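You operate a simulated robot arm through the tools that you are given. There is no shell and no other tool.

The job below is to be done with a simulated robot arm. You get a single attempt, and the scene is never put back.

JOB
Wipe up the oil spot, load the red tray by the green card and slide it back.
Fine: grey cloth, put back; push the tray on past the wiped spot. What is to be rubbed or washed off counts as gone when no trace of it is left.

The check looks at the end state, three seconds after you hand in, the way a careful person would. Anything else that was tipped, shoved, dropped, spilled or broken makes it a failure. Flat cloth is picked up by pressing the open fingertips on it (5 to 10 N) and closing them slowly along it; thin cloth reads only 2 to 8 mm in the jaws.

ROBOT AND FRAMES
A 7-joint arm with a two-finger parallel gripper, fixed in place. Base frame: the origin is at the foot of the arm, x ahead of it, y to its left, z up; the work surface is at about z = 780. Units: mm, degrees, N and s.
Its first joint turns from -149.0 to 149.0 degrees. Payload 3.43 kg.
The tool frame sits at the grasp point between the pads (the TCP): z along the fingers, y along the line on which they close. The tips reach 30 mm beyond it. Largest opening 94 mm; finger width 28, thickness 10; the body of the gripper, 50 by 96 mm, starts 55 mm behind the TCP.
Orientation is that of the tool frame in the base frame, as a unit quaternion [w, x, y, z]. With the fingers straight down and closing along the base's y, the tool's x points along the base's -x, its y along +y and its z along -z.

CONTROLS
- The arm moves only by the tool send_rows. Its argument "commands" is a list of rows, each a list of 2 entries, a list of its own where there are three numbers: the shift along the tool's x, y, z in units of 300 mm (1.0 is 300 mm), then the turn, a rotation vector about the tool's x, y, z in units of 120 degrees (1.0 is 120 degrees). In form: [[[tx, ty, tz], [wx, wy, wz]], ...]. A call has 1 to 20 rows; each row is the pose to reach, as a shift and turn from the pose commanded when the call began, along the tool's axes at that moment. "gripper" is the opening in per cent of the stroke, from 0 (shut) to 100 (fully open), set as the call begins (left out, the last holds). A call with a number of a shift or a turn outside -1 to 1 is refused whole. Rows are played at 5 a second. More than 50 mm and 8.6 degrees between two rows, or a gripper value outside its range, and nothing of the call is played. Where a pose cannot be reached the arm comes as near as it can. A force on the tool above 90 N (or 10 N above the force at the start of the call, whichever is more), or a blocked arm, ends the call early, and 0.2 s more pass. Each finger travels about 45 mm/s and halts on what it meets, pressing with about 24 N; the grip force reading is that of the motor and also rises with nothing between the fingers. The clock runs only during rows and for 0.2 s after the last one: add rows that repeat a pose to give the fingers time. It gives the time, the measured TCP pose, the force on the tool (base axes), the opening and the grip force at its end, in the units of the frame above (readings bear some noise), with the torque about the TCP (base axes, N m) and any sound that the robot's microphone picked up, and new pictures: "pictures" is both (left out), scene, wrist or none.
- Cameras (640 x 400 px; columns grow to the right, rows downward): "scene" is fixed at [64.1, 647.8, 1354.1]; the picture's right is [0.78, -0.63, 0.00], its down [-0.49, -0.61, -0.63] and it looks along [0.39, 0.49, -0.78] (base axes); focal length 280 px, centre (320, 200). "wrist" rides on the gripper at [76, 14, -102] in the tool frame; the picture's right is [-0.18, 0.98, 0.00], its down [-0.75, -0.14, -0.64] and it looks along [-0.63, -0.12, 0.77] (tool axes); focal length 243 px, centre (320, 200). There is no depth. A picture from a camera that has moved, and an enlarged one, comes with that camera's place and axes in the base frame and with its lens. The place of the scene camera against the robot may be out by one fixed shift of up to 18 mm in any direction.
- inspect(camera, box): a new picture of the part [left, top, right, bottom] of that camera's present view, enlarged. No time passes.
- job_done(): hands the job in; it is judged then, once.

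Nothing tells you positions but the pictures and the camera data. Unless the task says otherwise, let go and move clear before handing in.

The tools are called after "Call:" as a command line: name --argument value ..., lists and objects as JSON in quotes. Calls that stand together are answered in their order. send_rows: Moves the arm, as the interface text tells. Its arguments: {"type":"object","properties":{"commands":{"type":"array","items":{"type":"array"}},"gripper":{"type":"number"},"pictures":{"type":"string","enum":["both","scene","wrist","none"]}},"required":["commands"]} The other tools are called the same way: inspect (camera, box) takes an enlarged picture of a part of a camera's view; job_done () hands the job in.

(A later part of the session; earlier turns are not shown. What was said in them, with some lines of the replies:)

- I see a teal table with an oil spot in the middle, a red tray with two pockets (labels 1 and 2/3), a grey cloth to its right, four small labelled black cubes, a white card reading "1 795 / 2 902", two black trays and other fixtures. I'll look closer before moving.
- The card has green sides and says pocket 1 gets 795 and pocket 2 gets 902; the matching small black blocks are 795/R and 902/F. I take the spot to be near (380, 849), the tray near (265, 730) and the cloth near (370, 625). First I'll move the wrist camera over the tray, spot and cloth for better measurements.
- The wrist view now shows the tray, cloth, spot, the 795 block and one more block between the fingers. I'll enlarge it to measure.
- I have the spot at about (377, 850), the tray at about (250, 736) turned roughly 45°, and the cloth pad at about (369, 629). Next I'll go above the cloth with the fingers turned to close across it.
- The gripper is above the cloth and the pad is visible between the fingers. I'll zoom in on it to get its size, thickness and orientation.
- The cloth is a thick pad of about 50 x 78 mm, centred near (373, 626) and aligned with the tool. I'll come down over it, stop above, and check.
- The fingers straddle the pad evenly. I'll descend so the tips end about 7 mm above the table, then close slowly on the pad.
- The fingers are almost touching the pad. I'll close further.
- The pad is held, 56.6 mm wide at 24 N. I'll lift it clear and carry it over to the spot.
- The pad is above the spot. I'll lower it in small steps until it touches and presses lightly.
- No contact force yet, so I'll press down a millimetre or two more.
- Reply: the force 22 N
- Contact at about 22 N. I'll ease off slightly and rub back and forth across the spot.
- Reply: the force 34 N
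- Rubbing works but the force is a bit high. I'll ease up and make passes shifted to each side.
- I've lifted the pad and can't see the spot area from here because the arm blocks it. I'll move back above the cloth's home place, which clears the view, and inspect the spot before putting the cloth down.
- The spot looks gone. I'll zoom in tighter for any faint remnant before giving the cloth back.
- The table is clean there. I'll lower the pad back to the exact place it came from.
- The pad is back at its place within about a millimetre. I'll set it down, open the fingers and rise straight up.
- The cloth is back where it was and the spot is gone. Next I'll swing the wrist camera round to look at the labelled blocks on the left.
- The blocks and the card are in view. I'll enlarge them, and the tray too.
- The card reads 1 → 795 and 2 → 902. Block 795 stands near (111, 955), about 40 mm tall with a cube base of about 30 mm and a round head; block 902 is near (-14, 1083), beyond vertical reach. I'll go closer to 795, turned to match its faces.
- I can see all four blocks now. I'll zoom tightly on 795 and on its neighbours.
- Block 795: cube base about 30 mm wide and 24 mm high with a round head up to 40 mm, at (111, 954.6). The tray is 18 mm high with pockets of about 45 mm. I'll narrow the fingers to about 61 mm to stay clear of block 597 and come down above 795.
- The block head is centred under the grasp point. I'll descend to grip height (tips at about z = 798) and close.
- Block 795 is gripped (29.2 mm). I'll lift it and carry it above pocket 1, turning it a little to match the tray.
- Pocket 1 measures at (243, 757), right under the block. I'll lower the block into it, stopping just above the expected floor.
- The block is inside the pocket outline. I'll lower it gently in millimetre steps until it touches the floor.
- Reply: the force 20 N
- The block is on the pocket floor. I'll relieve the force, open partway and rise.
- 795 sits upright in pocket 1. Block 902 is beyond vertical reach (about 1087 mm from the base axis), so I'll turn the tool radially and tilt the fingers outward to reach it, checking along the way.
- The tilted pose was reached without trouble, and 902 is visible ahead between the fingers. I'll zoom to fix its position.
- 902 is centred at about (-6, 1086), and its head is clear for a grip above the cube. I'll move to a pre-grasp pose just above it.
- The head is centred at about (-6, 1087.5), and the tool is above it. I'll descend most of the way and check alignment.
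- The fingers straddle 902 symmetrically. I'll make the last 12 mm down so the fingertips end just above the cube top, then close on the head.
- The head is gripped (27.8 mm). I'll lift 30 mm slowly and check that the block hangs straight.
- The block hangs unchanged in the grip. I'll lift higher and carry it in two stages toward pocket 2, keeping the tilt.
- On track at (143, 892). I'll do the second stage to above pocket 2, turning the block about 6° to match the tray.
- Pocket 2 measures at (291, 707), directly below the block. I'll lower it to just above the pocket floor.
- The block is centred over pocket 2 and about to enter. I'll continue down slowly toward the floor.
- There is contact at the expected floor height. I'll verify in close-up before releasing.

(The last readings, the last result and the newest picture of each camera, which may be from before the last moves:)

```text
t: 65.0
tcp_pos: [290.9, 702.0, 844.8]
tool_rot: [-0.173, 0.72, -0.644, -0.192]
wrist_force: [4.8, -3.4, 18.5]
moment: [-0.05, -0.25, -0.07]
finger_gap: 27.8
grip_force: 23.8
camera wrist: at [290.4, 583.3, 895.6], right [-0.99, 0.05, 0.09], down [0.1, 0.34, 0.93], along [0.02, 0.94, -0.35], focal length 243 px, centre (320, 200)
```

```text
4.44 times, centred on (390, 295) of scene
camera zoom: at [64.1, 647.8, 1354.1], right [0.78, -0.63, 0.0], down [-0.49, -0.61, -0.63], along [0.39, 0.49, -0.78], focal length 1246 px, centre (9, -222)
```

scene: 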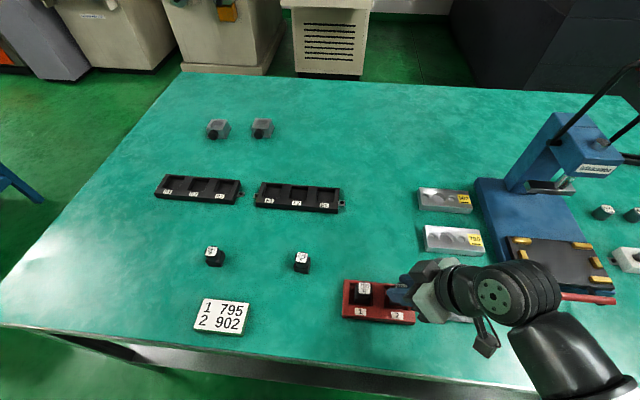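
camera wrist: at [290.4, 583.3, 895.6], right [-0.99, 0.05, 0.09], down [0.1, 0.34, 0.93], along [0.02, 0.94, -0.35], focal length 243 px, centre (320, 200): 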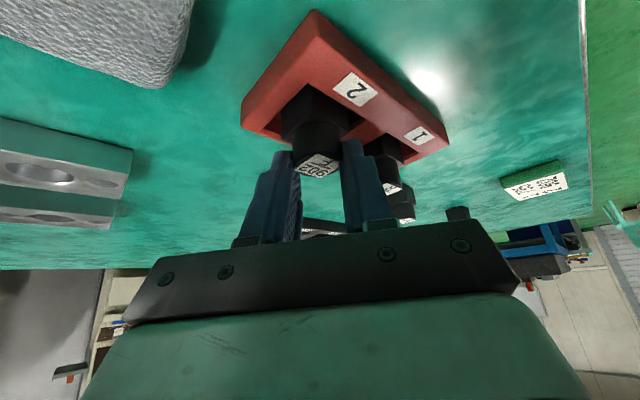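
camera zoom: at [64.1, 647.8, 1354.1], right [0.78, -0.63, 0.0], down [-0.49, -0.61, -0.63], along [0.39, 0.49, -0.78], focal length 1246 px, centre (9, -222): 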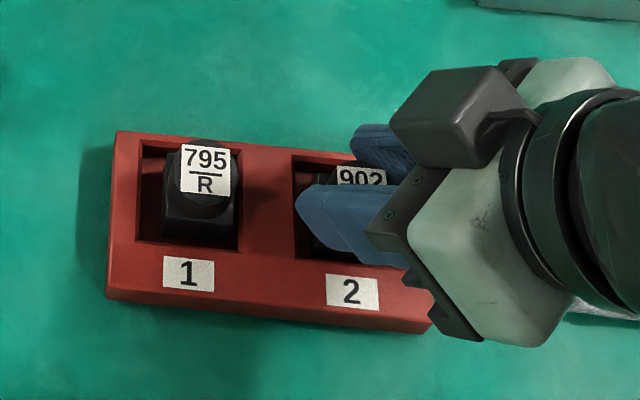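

902 is down inside pocket 2 and upright. I'll relieve the force, open the fingers and rise vertically.

Call:
send_rows --commands '[[[-0.0011, 0, -0.0019], [0, 0, 0]], [[-0.0011, 0, -0.0019], [0, 0, 0]]]' --pictures "none"

Call:
send_rows --commands '[[[0, 0, 0], [0, 0, 0]], [[0, 0, 0], [0, 0, 0]], [[0, 0, 0], [0, 0, 0]], [[0, 0, 0], [0, 0, 0]], [[-0.02, 0, -0.0346], [0, 0, 0]], [[-0.06, 0, -0.104], [0, 0, 0]], [[-0.11, 0, -0.19], [0, 0, 0]], [[-0.16, 0, -0.277], [0, 0, 0]], [[-0.2, 0, -0.346], [0, 0, 0]], [[-0.2, 0, -0.346], [0, 0, 0]]]' --gripper 52

Call:
inspect --camera "scene" --box '[330, 250, 450, 340]'

```text
t: 65.6
tcp_pos: [290.2, 702.4, 845.6]
tool_rot: [-0.173, 0.719, -0.644, -0.193]
wrist_force: [2.3, 1.0, 10.3]
moment: [0.23, -0.14, 0.0]
finger_gap: 28.0
grip_force: 24.3
```

```text
t: 67.8
tcp_pos: [291.7, 702.3, 965.2]
tool_rot: [-0.173, 0.72, -0.644, -0.193]
wrist_force: [0.2, -0.9, 0.2]
moment: [-0.01, -0.02, 0.06]
finger_gap: 48.6
grip_force: 0.1
camera wrist: at [290.7, 583.9, 1015.5], right [-0.99, 0.05, 0.09], down [0.1, 0.35, 0.93], along [0.02, 0.94, -0.35], focal length 243 px, centre (320, 200)
```

scene: 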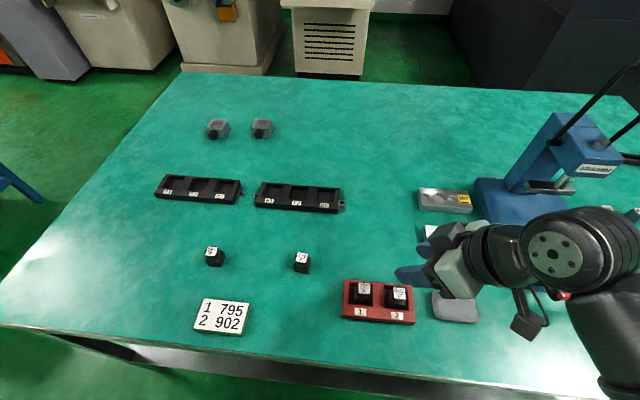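
wrist: 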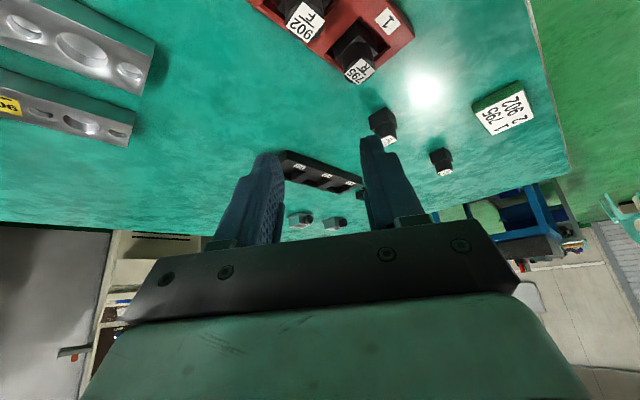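

```text
4.44 times, centred on (390, 295) of scene
camera zoom: at [64.1, 647.8, 1354.1], right [0.78, -0.63, 0.0], down [-0.49, -0.61, -0.63], along [0.39, 0.49, -0.78], focal length 1246 px, centre (9, -222)
```

zoom: 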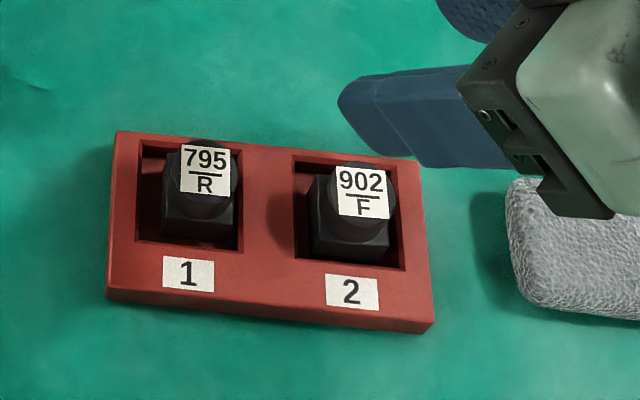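

Both blocks stand properly in their pockets: 795 in 1, 902 in 2. Now I'll straighten the tool and go behind the tray's front edge to push it back.

Call:
send_rows --commands '[[[0, 0, 0], [0, 0.0417, 0]], [[0, 0, 0], [0, 0.0833, 0]], [[0, 0, 0], [0, 0.125, 0]], [[0, 0, 0], [0, 0.1667, 0]], [[0, 0, 0], [0, 0.2083, 0]], [[0, 0, 0], [0, 0.25, 0]], [[0, 0, 0], [0, 0.25, 0]]]' --gripper 90 --pictures "none"

Call:
send_rows --commands '[[[0.0088, 0.0345, 0.027], [0, 0, 0.0534]], [[0.0175, 0.069, 0.054], [0, 0, 0.1069]], [[0.0263, 0.1035, 0.0814], [0, 0, 0.1603]], [[0.035, 0.138, 0.1085], [0, 0, 0.2138]], [[0.0438, 0.1725, 0.1356], [0, 0, 0.2672]], [[0.0525, 0.207, 0.1628], [0, 0, 0.3206]], [[0.0613, 0.2415, 0.19], [0, 0, 0.3741]], [[0.07, 0.276, 0.217], [0, 0, 0.4275]], [[0.07, 0.276, 0.217], [0, 0, 0.4275]]]'

Call:
inspect --camera "wrist" --box '[180, 0, 460, 220]'

```text
t: 69.4
tcp_pos: [291.0, 701.9, 965.2]
tool_rot: [0.001, 0.745, -0.667, 0.001]
wrist_force: [0.3, -0.2, -0.6]
moment: [0.0, 0.01, -0.03]
finger_gap: 84.8
grip_force: 0.1
```

```text
t: 71.4
tcp_pos: [210.2, 671.8, 899.8]
tool_rot: [0.0, -0.382, 0.924, 0.0]
wrist_force: [-0.7, -0.1, 0.0]
moment: [0.03, 0.02, 0.0]
finger_gap: 84.5
grip_force: 0.1
camera wrist: at [147.8, 627.3, 1002.3], right [-0.56, 0.83, 0.0], down [0.63, 0.43, 0.64], along [0.53, 0.36, -0.77], focal length 243 px, centre (320, 200)
```

scene: 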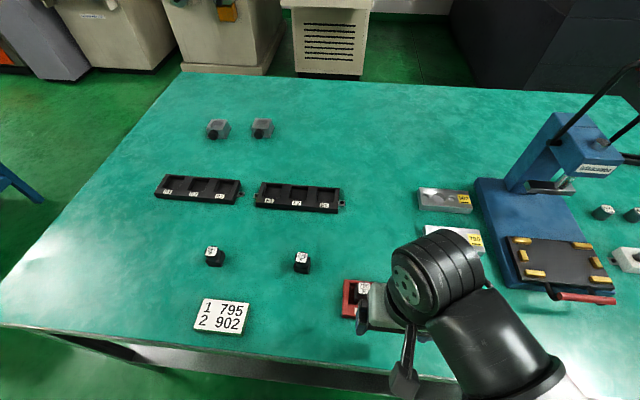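
wrist: 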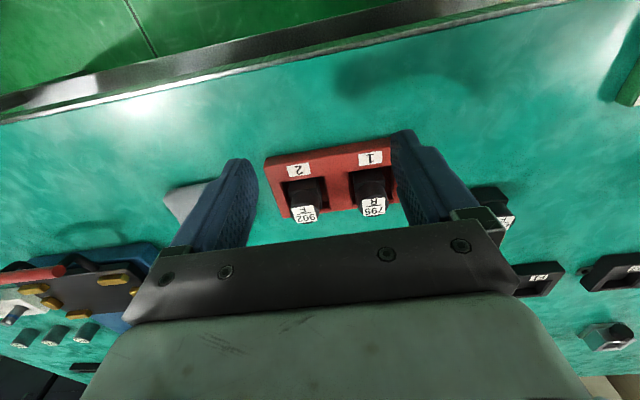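

```text
1.82 times, centred on (320, 110) of wrist
camera zoom: at [147.8, 627.3, 1002.3], right [-0.56, 0.83, 0.0], down [0.63, 0.43, 0.64], along [0.53, 0.36, -0.77], focal length 441 px, centre (320, 364)
```

zoom: 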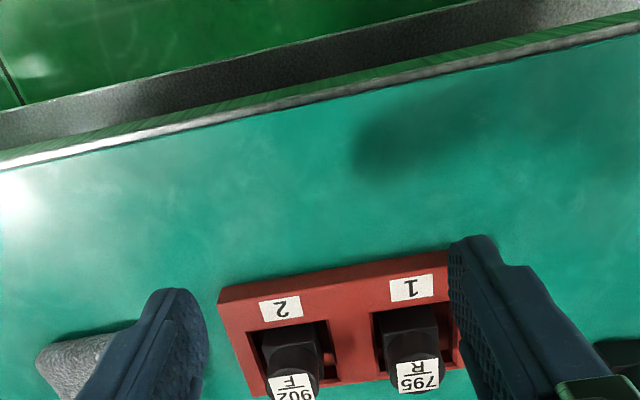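

The tray's front edge is at the expected place and the fingers are about 26 mm behind it. I'll lower the open fingers to just above the table.

Call:
send_rows --commands '[[[0, 0, 0.08], [0, 0, 0]], [[0, 0, 0.16], [0, 0, 0]], [[0, 0, 0.23], [0, 0, 0]], [[0, 0, 0.265], [0, 0, 0]], [[0, 0, 0.284], [0, 0, 0]], [[0, 0, 0.284], [0, 0, 0]]]'

```text
t: 72.8
tcp_pos: [211.0, 671.9, 814.0]
tool_rot: [0.0, -0.383, 0.924, 0.0]
wrist_force: [0.0, -0.5, 0.4]
moment: [-0.03, -0.03, -0.02]
finger_gap: 84.4
grip_force: 0.0
camera wrist: at [147.9, 627.0, 916.9], right [-0.56, 0.83, 0.0], down [0.63, 0.43, 0.64], along [0.53, 0.36, -0.77], focal length 243 px, centre (320, 200)
```

scene: 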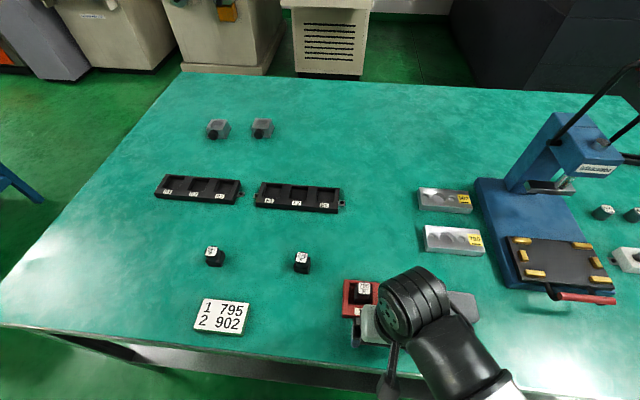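
wrist: 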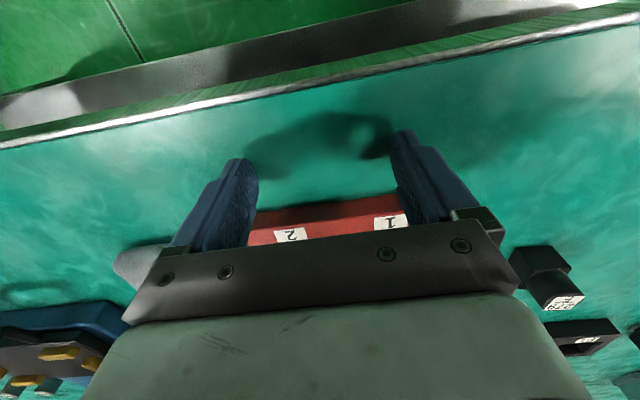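

The fingers are low behind the tray, clear of the cloth. I'll push slowly and look after the first few centimetres.

Call:
send_rows --commands '[[[-0.03, 0, 0], [0, 0, 0]], [[-0.06, 0, 0], [0, 0, 0]], [[-0.085, 0, 0], [0, 0, 0]], [[-0.105, 0, 0], [0, 0, 0]], [[-0.125, 0, 0], [0, 0, 0]], [[-0.145, 0, 0], [0, 0, 0]], [[-0.165, 0, 0], [0, 0, 0]], [[-0.185, 0, 0], [0, 0, 0]]]'

```text
t: 74.6
tcp_pos: [249.5, 712.2, 814.0]
tool_rot: [0.0, -0.383, 0.924, 0.0]
wrist_force: [-1.1, 0.0, 0.6]
moment: [-0.05, 0.02, -0.01]
finger_gap: 84.7
grip_force: 0.0
camera wrist: at [187.3, 666.4, 916.0], right [-0.56, 0.83, 0.0], down [0.63, 0.43, 0.64], along [0.53, 0.36, -0.77], focal length 243 px, centre (320, 200)
```

scene: 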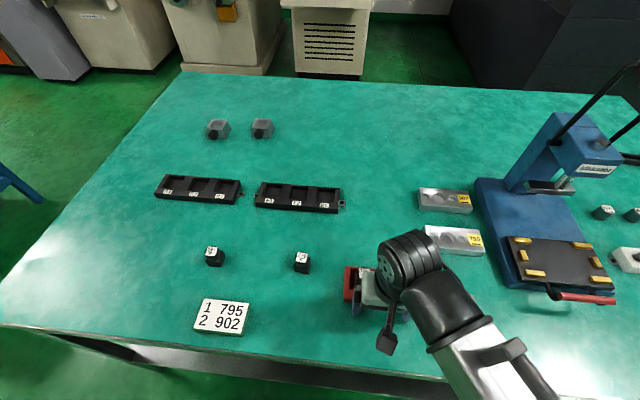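
wrist: 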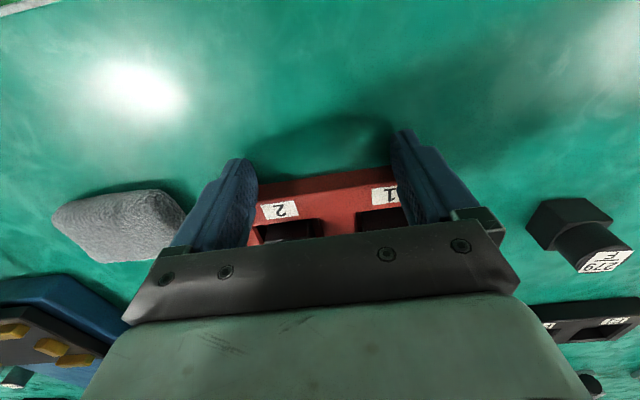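

The tray is sliding straight with its front edge against both fingers. I'll continue pushing at a slow, steady rate with a slight drift right to keep clear of the black tray's bracket.

Call:
send_rows --commands '[[[-0.025, -0.001, 0], [0, 0, 0]], [[-0.055, -0.002, 0], [0, 0, 0]], [[-0.085, -0.003, 0], [0, 0, 0]], [[-0.115, -0.005, 0], [0, 0, 0]], [[-0.145, -0.006, 0], [0, 0, 0]], [[-0.175, -0.008, 0], [0, 0, 0]], [[-0.205, -0.01, 0], [0, 0, 0]], [[-0.235, -0.011, 0], [0, 0, 0]], [[-0.265, -0.012, 0], [0, 0, 0]], [[-0.295, -0.014, 0], [0, 0, 0]], [[-0.325, -0.015, 0], [0, 0, 0]], [[-0.355, -0.017, 0], [0, 0, 0]], [[-0.385, -0.018, 0], [0, 0, 0]], [[-0.415, -0.019, 0], [0, 0, 0]], [[-0.44, -0.02, 0], [0, 0, 0]], [[-0.455, -0.02, 0], [0, 0, 0]]]'

Call:
inspect --camera "scene" --box '[320, 170, 480, 290]'

```text
t: 78.0
tcp_pos: [351.0, 804.6, 813.8]
tool_rot: [0.001, -0.383, 0.924, 0.0]
wrist_force: [-0.2, 0.3, -0.3]
moment: [0.02, 0.01, 0.06]
finger_gap: 84.6
grip_force: 0.5
camera wrist: at [288.1, 760.1, 916.4], right [-0.56, 0.83, 0.0], down [0.63, 0.43, 0.64], along [0.53, 0.36, -0.77], focal length 243 px, centre (320, 200)
```

scene: 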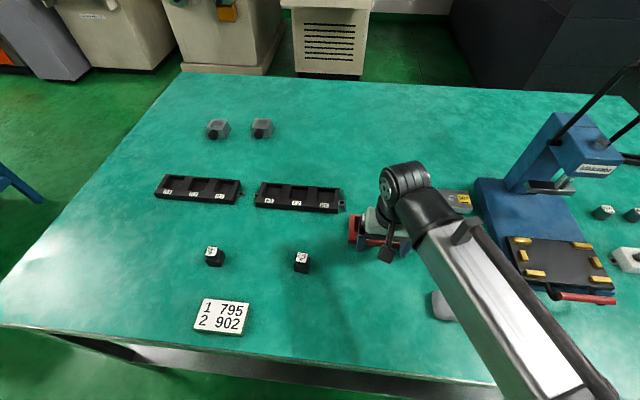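
wrist: 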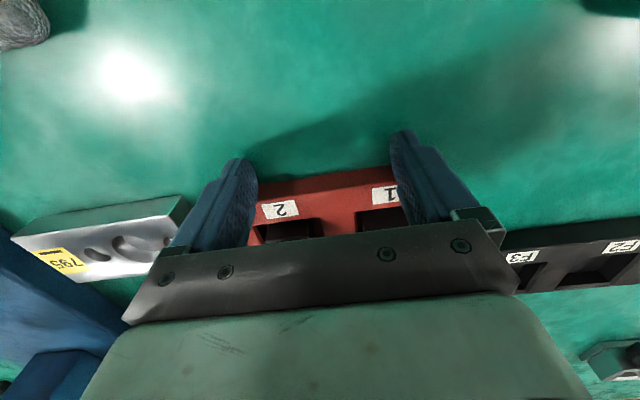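

```text
3.33 times, centred on (400, 230) of scene
camera zoom: at [64.1, 647.8, 1354.1], right [0.78, -0.63, 0.0], down [-0.49, -0.61, -0.63], along [0.39, 0.49, -0.78], focal length 934 px, centre (53, 100)
```

zoom: 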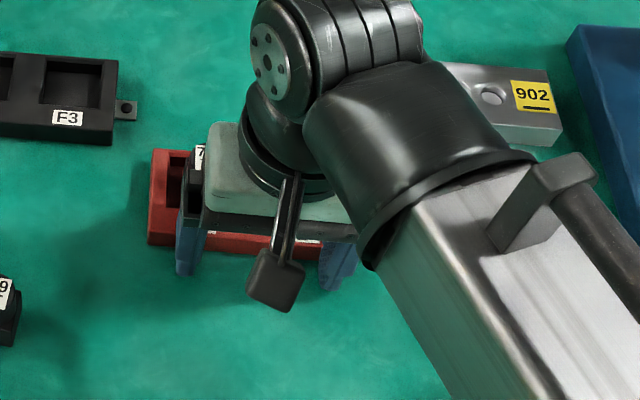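

The tray's front edge is at about u = 831 (the spot ended at about 912 in that direction), and its left end should pass the bracket with roughly 12 mm to spare. I'll push a little more and check that gap.

Call:
send_rows --commands '[[[-0.02, 0, 0], [0, 0, 0]], [[-0.04, 0, 0], [0, 0, 0]], [[-0.06, 0, 0], [0, 0, 0]], [[-0.08, 0, 0], [0, 0, 0]], [[-0.09, 0, 0], [0, 0, 0]]]'

Call:
inspect --camera "scene" --box '[325, 180, 405, 240]'

```text
t: 79.2
tcp_pos: [369.4, 824.6, 812.8]
tool_rot: [-0.001, -0.382, 0.924, 0.0]
wrist_force: [-0.4, -1.2, 0.9]
moment: [-0.04, 0.05, 0.03]
finger_gap: 84.6
grip_force: 0.0
camera wrist: at [306.8, 779.1, 916.3], right [-0.56, 0.83, 0.0], down [0.63, 0.43, 0.64], along [0.53, 0.36, -0.77], focal length 243 px, centre (320, 200)
```

scene: 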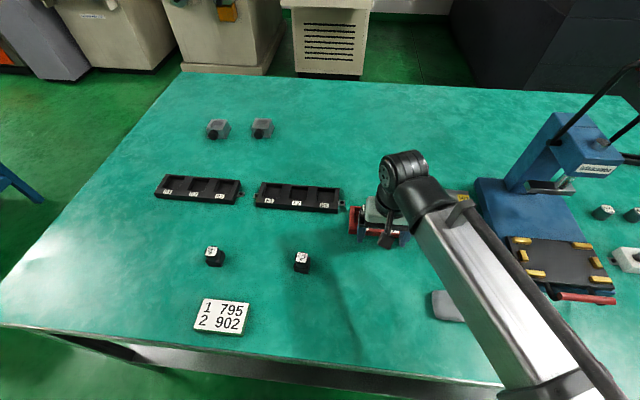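
wrist: 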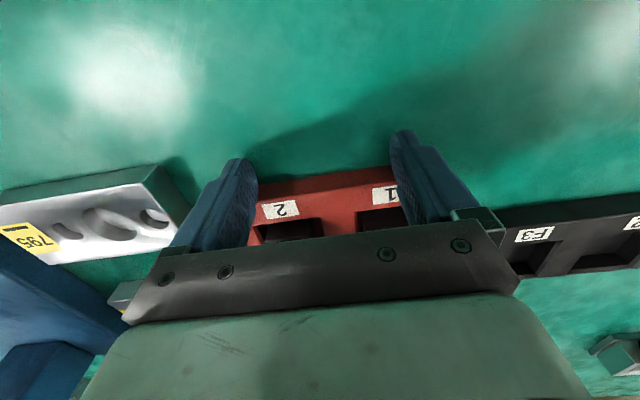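

```text
6.67 times, centred on (365, 210) of scene
camera zoom: at [64.1, 647.8, 1354.1], right [0.78, -0.63, 0.0], down [-0.49, -0.61, -0.63], along [0.39, 0.49, -0.78], focal length 1868 px, centre (20, 133)
```

zoom: 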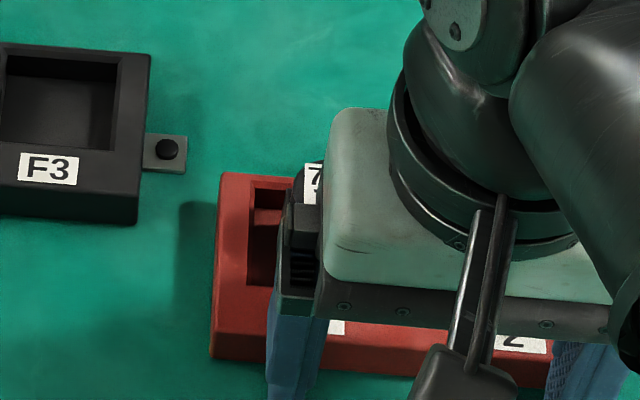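

The gap beside the bracket is about 13 mm, and the tray is straight. I'll push the remaining 74 mm so that its front edge ends about 20 mm beyond where the spot was.

Call:
send_rows --commands '[[[-0.02, 0, 0], [0, 0, 0]], [[-0.04, 0, 0], [0, 0, 0]], [[-0.06, 0, 0], [0, 0, 0]], [[-0.08, 0, 0], [0, 0, 0]], [[-0.1, 0, 0], [0, 0, 0]], [[-0.12, 0, 0], [0, 0, 0]], [[-0.14, 0, 0], [0, 0, 0]], [[-0.16, 0, 0], [0, 0, 0]]]'

Call:
inspect --camera "scene" --box '[325, 170, 435, 250]'

```text
t: 81.0
tcp_pos: [403.8, 857.1, 814.9]
tool_rot: [0.0, -0.383, 0.924, -0.001]
wrist_force: [-1.9, -1.3, 0.1]
moment: [-0.02, 0.02, 0.04]
finger_gap: 84.5
grip_force: 0.1
camera wrist: at [341.0, 812.3, 916.7], right [-0.56, 0.83, 0.0], down [0.63, 0.43, 0.64], along [0.53, 0.36, -0.77], focal length 243 px, centre (320, 200)
```

scene: 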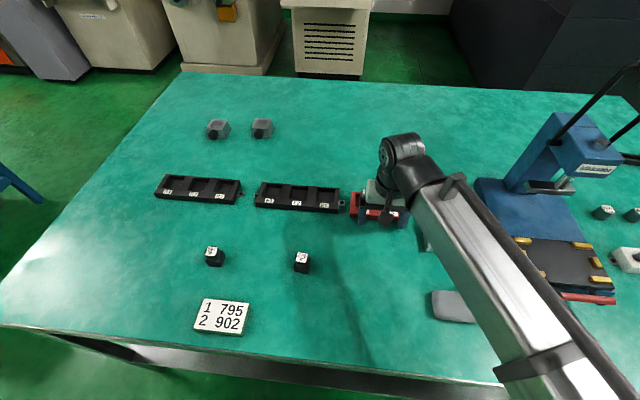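
wrist: 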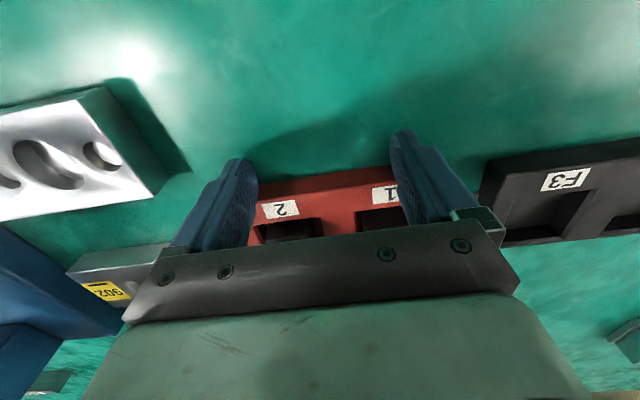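

```text
5.00 times, centred on (380, 210) of scene
camera zoom: at [64.1, 647.8, 1354.1], right [0.78, -0.63, 0.0], down [-0.49, -0.61, -0.63], along [0.39, 0.49, -0.78], focal length 1401 px, centre (20, 150)
```

zoom: 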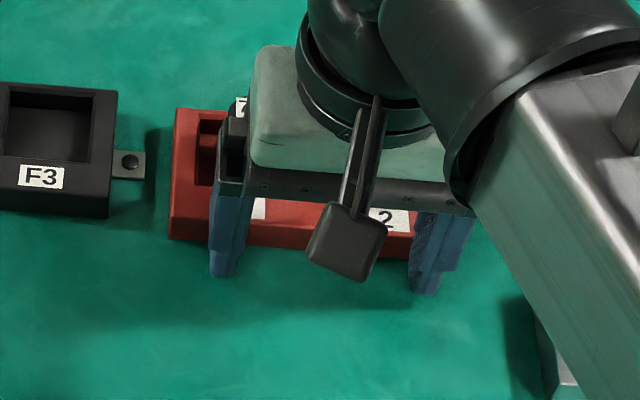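

The gap is unchanged and everything is straight. I'll finish the last 27 mm of the push.

Call:
send_rows --commands '[[[-0.02, 0, 0], [0, 0, 0]], [[-0.04, 0, 0], [0, 0, 0]], [[-0.06, 0, 0], [0, 0, 0]], [[-0.08, 0, 0], [0, 0, 0]], [[-0.093, 0, 0], [0, 0, 0]], [[-0.093, 0, 0], [0, 0, 0]]]'

```text
t: 82.4
tcp_pos: [424.6, 876.4, 813.4]
tool_rot: [-0.001, -0.383, 0.924, 0.0]
wrist_force: [-0.3, -0.6, 0.3]
moment: [-0.01, -0.01, -0.05]
finger_gap: 84.5
grip_force: 0.1
camera wrist: at [360.9, 831.9, 916.2], right [-0.56, 0.83, 0.0], down [0.63, 0.43, 0.64], along [0.53, 0.36, -0.77], focal length 243 px, centre (320, 200)
```

scene: 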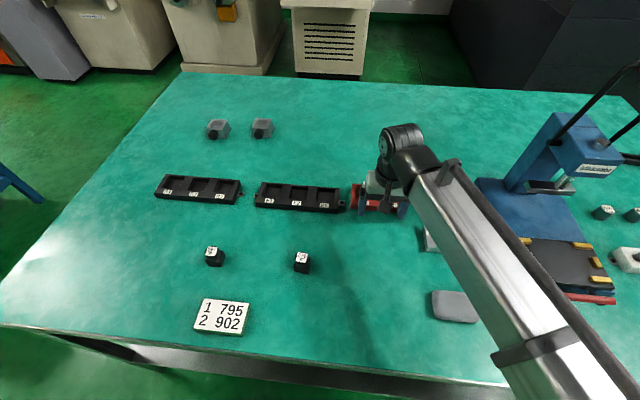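
wrist: 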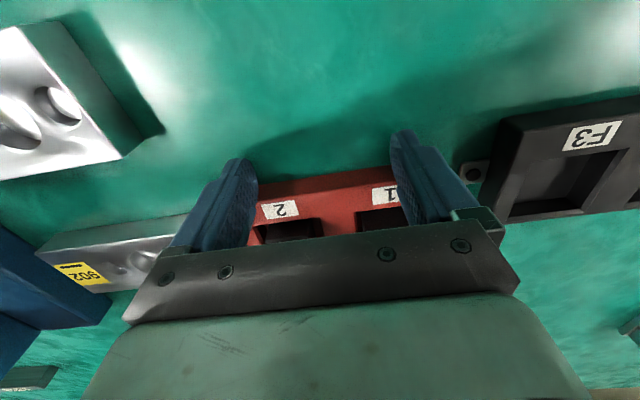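

The front edge is now at about u = 933, well past the spot's far edge. I'll back the fingers off, rise, and move aside to check the whole scene.

Call:
send_rows --commands '[[[0.05, 0, 0], [0, 0, 0]], [[0.1, 0, 0], [0, 0, 0]], [[0.14, 0, 0], [0, 0, 0]], [[0.16, 0, -0.1], [0, 0, 0]], [[0.18, 0, -0.22], [0, 0, 0]], [[0.2, 0, -0.35], [0, 0, 0]], [[0.22, 0, -0.48], [0, 0, 0]], [[0.24, 0, -0.6], [0, 0, 0]], [[0.32, -0.08, -0.6], [0, 0, 0]], [[0.4, -0.16, -0.6], [0, 0, 0]], [[0.48, -0.24, -0.6], [0, 0, 0]], [[0.56, -0.32, -0.6], [0, 0, 0]], [[0.62, -0.4, -0.6], [0, 0, 0]], [[0.66, -0.46, -0.6], [0, 0, 0]], [[0.66, -0.46, -0.6], [0, 0, 0]]]'

Call:
inspect --camera "scene" --box '[320, 160, 480, 270]'

Call:
inspect --camera "wrist" --box '[160, 0, 640, 260]'

```text
t: 85.6
tcp_pos: [381.0, 637.8, 994.4]
tool_rot: [0.0, -0.383, 0.924, -0.001]
wrist_force: [0.0, -0.6, -0.3]
moment: [0.0, -0.02, 0.01]
finger_gap: 84.6
grip_force: 0.1
camera wrist: at [318.1, 593.3, 1097.0], right [-0.56, 0.83, 0.0], down [0.63, 0.43, 0.64], along [0.53, 0.36, -0.77], focal length 243 px, centre (320, 200)
```

scene: 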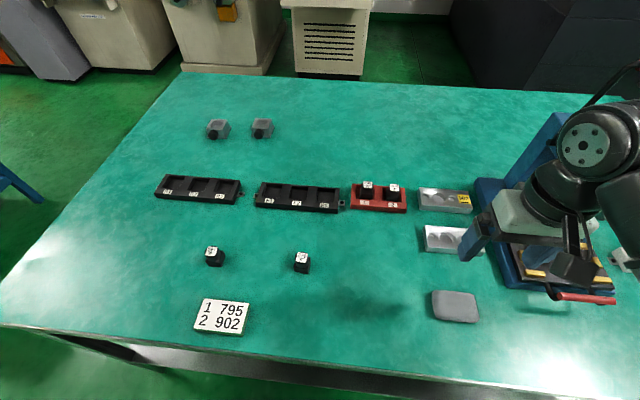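
wrist: 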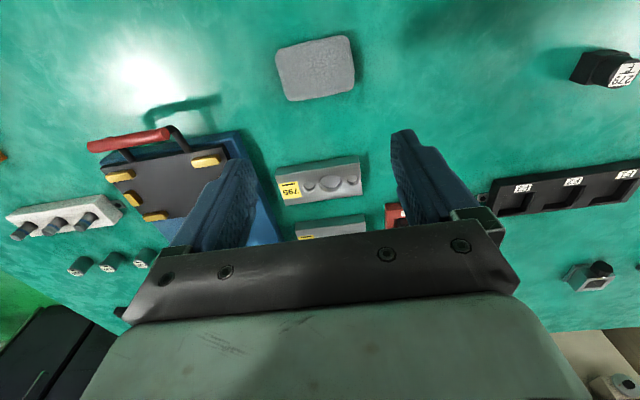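

```text
3.64 times, centred on (400, 215) of scene
camera zoom: at [64.1, 647.8, 1354.1], right [0.78, -0.63, 0.0], down [-0.49, -0.61, -0.63], along [0.39, 0.49, -0.78], focal length 1019 px, centre (29, 146)
```

zoom: 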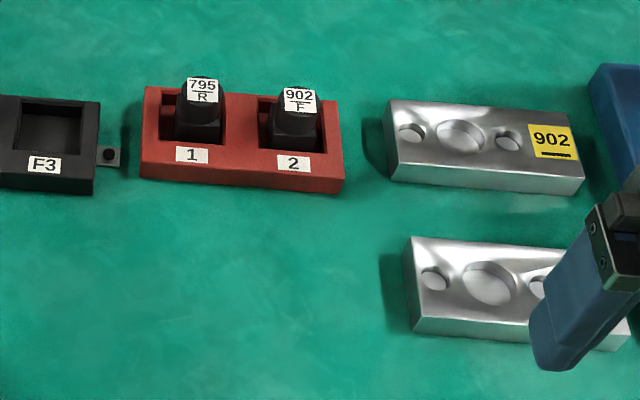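

```text
1.33 times, centred on (400, 130) of wrist
camera zoom: at [318.1, 593.3, 1097.0], right [-0.56, 0.83, 0.0], down [0.63, 0.43, 0.64], along [0.53, 0.36, -0.77], focal length 324 px, centre (213, 293)
```

zoom: 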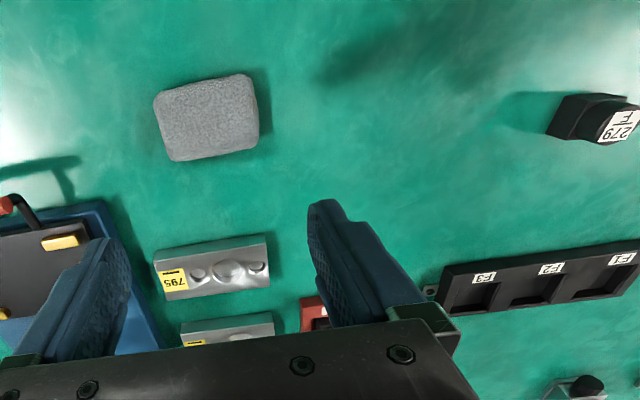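

The tray stands past the wiped area with both blocks seated, and the cloth and all other objects are in place. I'll take one more close look at the wiped area and the tray from both cameras before handing in.

Call:
inspect --camera "scene" --box '[345, 205, 409, 255]'

Call:
inspect --camera "scene" --box '[340, 170, 420, 220]'

Call:
send_rows --commands '[[[0.03, -0.06, -0.02], [0, 0, 0]], [[0.06, -0.12, -0.04], [0, 0, 0]], [[0.06, -0.18, -0.06], [0, 0, 0]], [[0.06, -0.18, -0.06], [0, 0, 0]]]' --gripper 100

Call:
inspect --camera "wrist" --box '[360, 80, 560, 220]'

```text
8.00 times, centred on (377, 230) of scene
camera zoom: at [64.1, 647.8, 1354.1], right [0.78, -0.63, 0.0], down [-0.49, -0.61, -0.63], along [0.39, 0.49, -0.78], focal length 2242 px, centre (-136, -40)
```

zoom: 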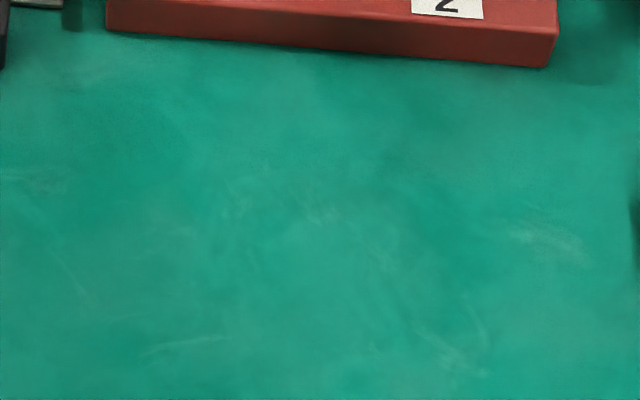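

```text
8.00 times, centred on (380, 195) of scene
camera zoom: at [64.1, 647.8, 1354.1], right [0.78, -0.63, 0.0], down [-0.49, -0.61, -0.63], along [0.39, 0.49, -0.78], focal length 2242 px, centre (-160, 240)
```

zoom: 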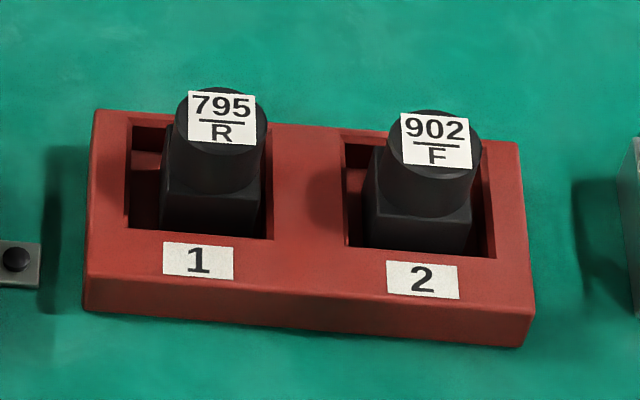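

```text
t: 86.6
tcp_pos: [406.9, 588.8, 1014.1]
tool_rot: [0.001, -0.383, 0.924, 0.0]
wrist_force: [-0.5, 0.0, -0.6]
moment: [-0.01, 0.04, 0.02]
finger_gap: 94.0
grip_force: 0.0
camera wrist: at [343.5, 543.3, 1116.4], right [-0.56, 0.83, 0.0], down [0.63, 0.43, 0.64], along [0.53, 0.36, -0.77], focal length 243 px, centre (320, 200)
```

scene: 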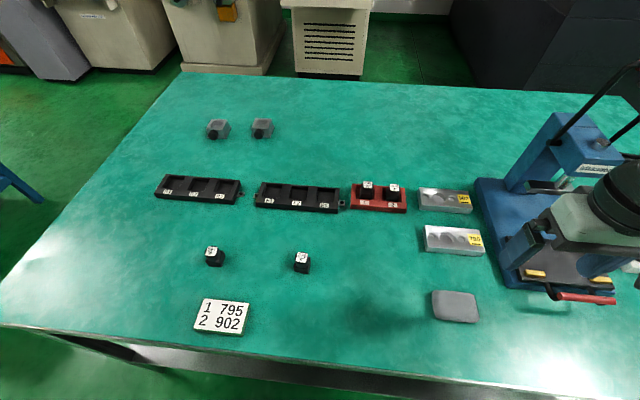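
wrist: 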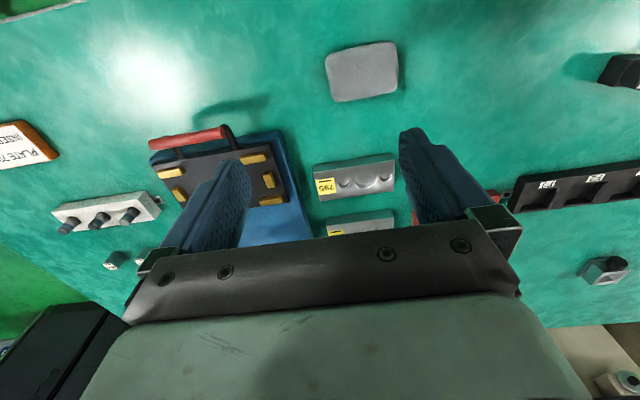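

```text
2.86 times, centred on (460, 150) of wrist
camera zoom: at [343.5, 543.3, 1116.4], right [-0.56, 0.83, 0.0], down [0.63, 0.43, 0.64], along [0.53, 0.36, -0.77], focal length 693 px, centre (-80, 343)
```

zoom: 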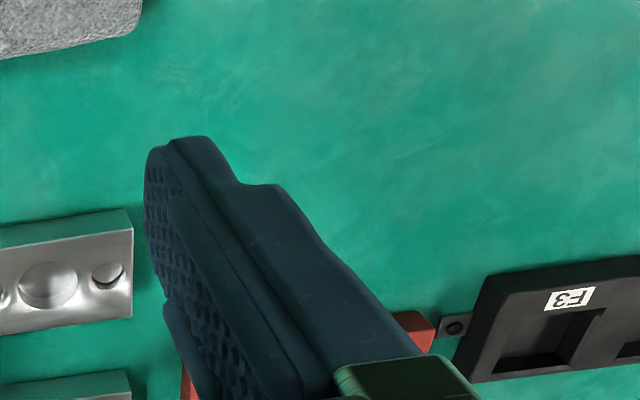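

The wiped area shows no trace of oil, 795 stands in pocket 1 and 902 in pocket 2. The tray is past the spot, the cloth is back in its place, nothing else has moved, and the gripper is open and clear. Handing in.

Call:
job_done

```text
The job is handed in.
```

The job is done and handed in; I have not seen the result of the check.

- **Oil spot:** I rubbed it off with the grey cloth, and close-up pictures of the area afterwards show no trace of oil. The cloth is back in the place and orientation it came from.
- **Red tray:** I loaded it by the green card, block 795 in pocket 1 and block 902 in pocket 2. Both blocks stand upright on the pocket floors.
- **Sliding the tray:** I pushed it straight back until its front edge was about 20 mm beyond the far edge of where the spot was. It passed about 13 mm from the bracket on the black F tray without touching it.

In the last scene picture the two remaining blocks, the card and everything else on the table looked unmoved. The gripper was open and clear when I handed in.
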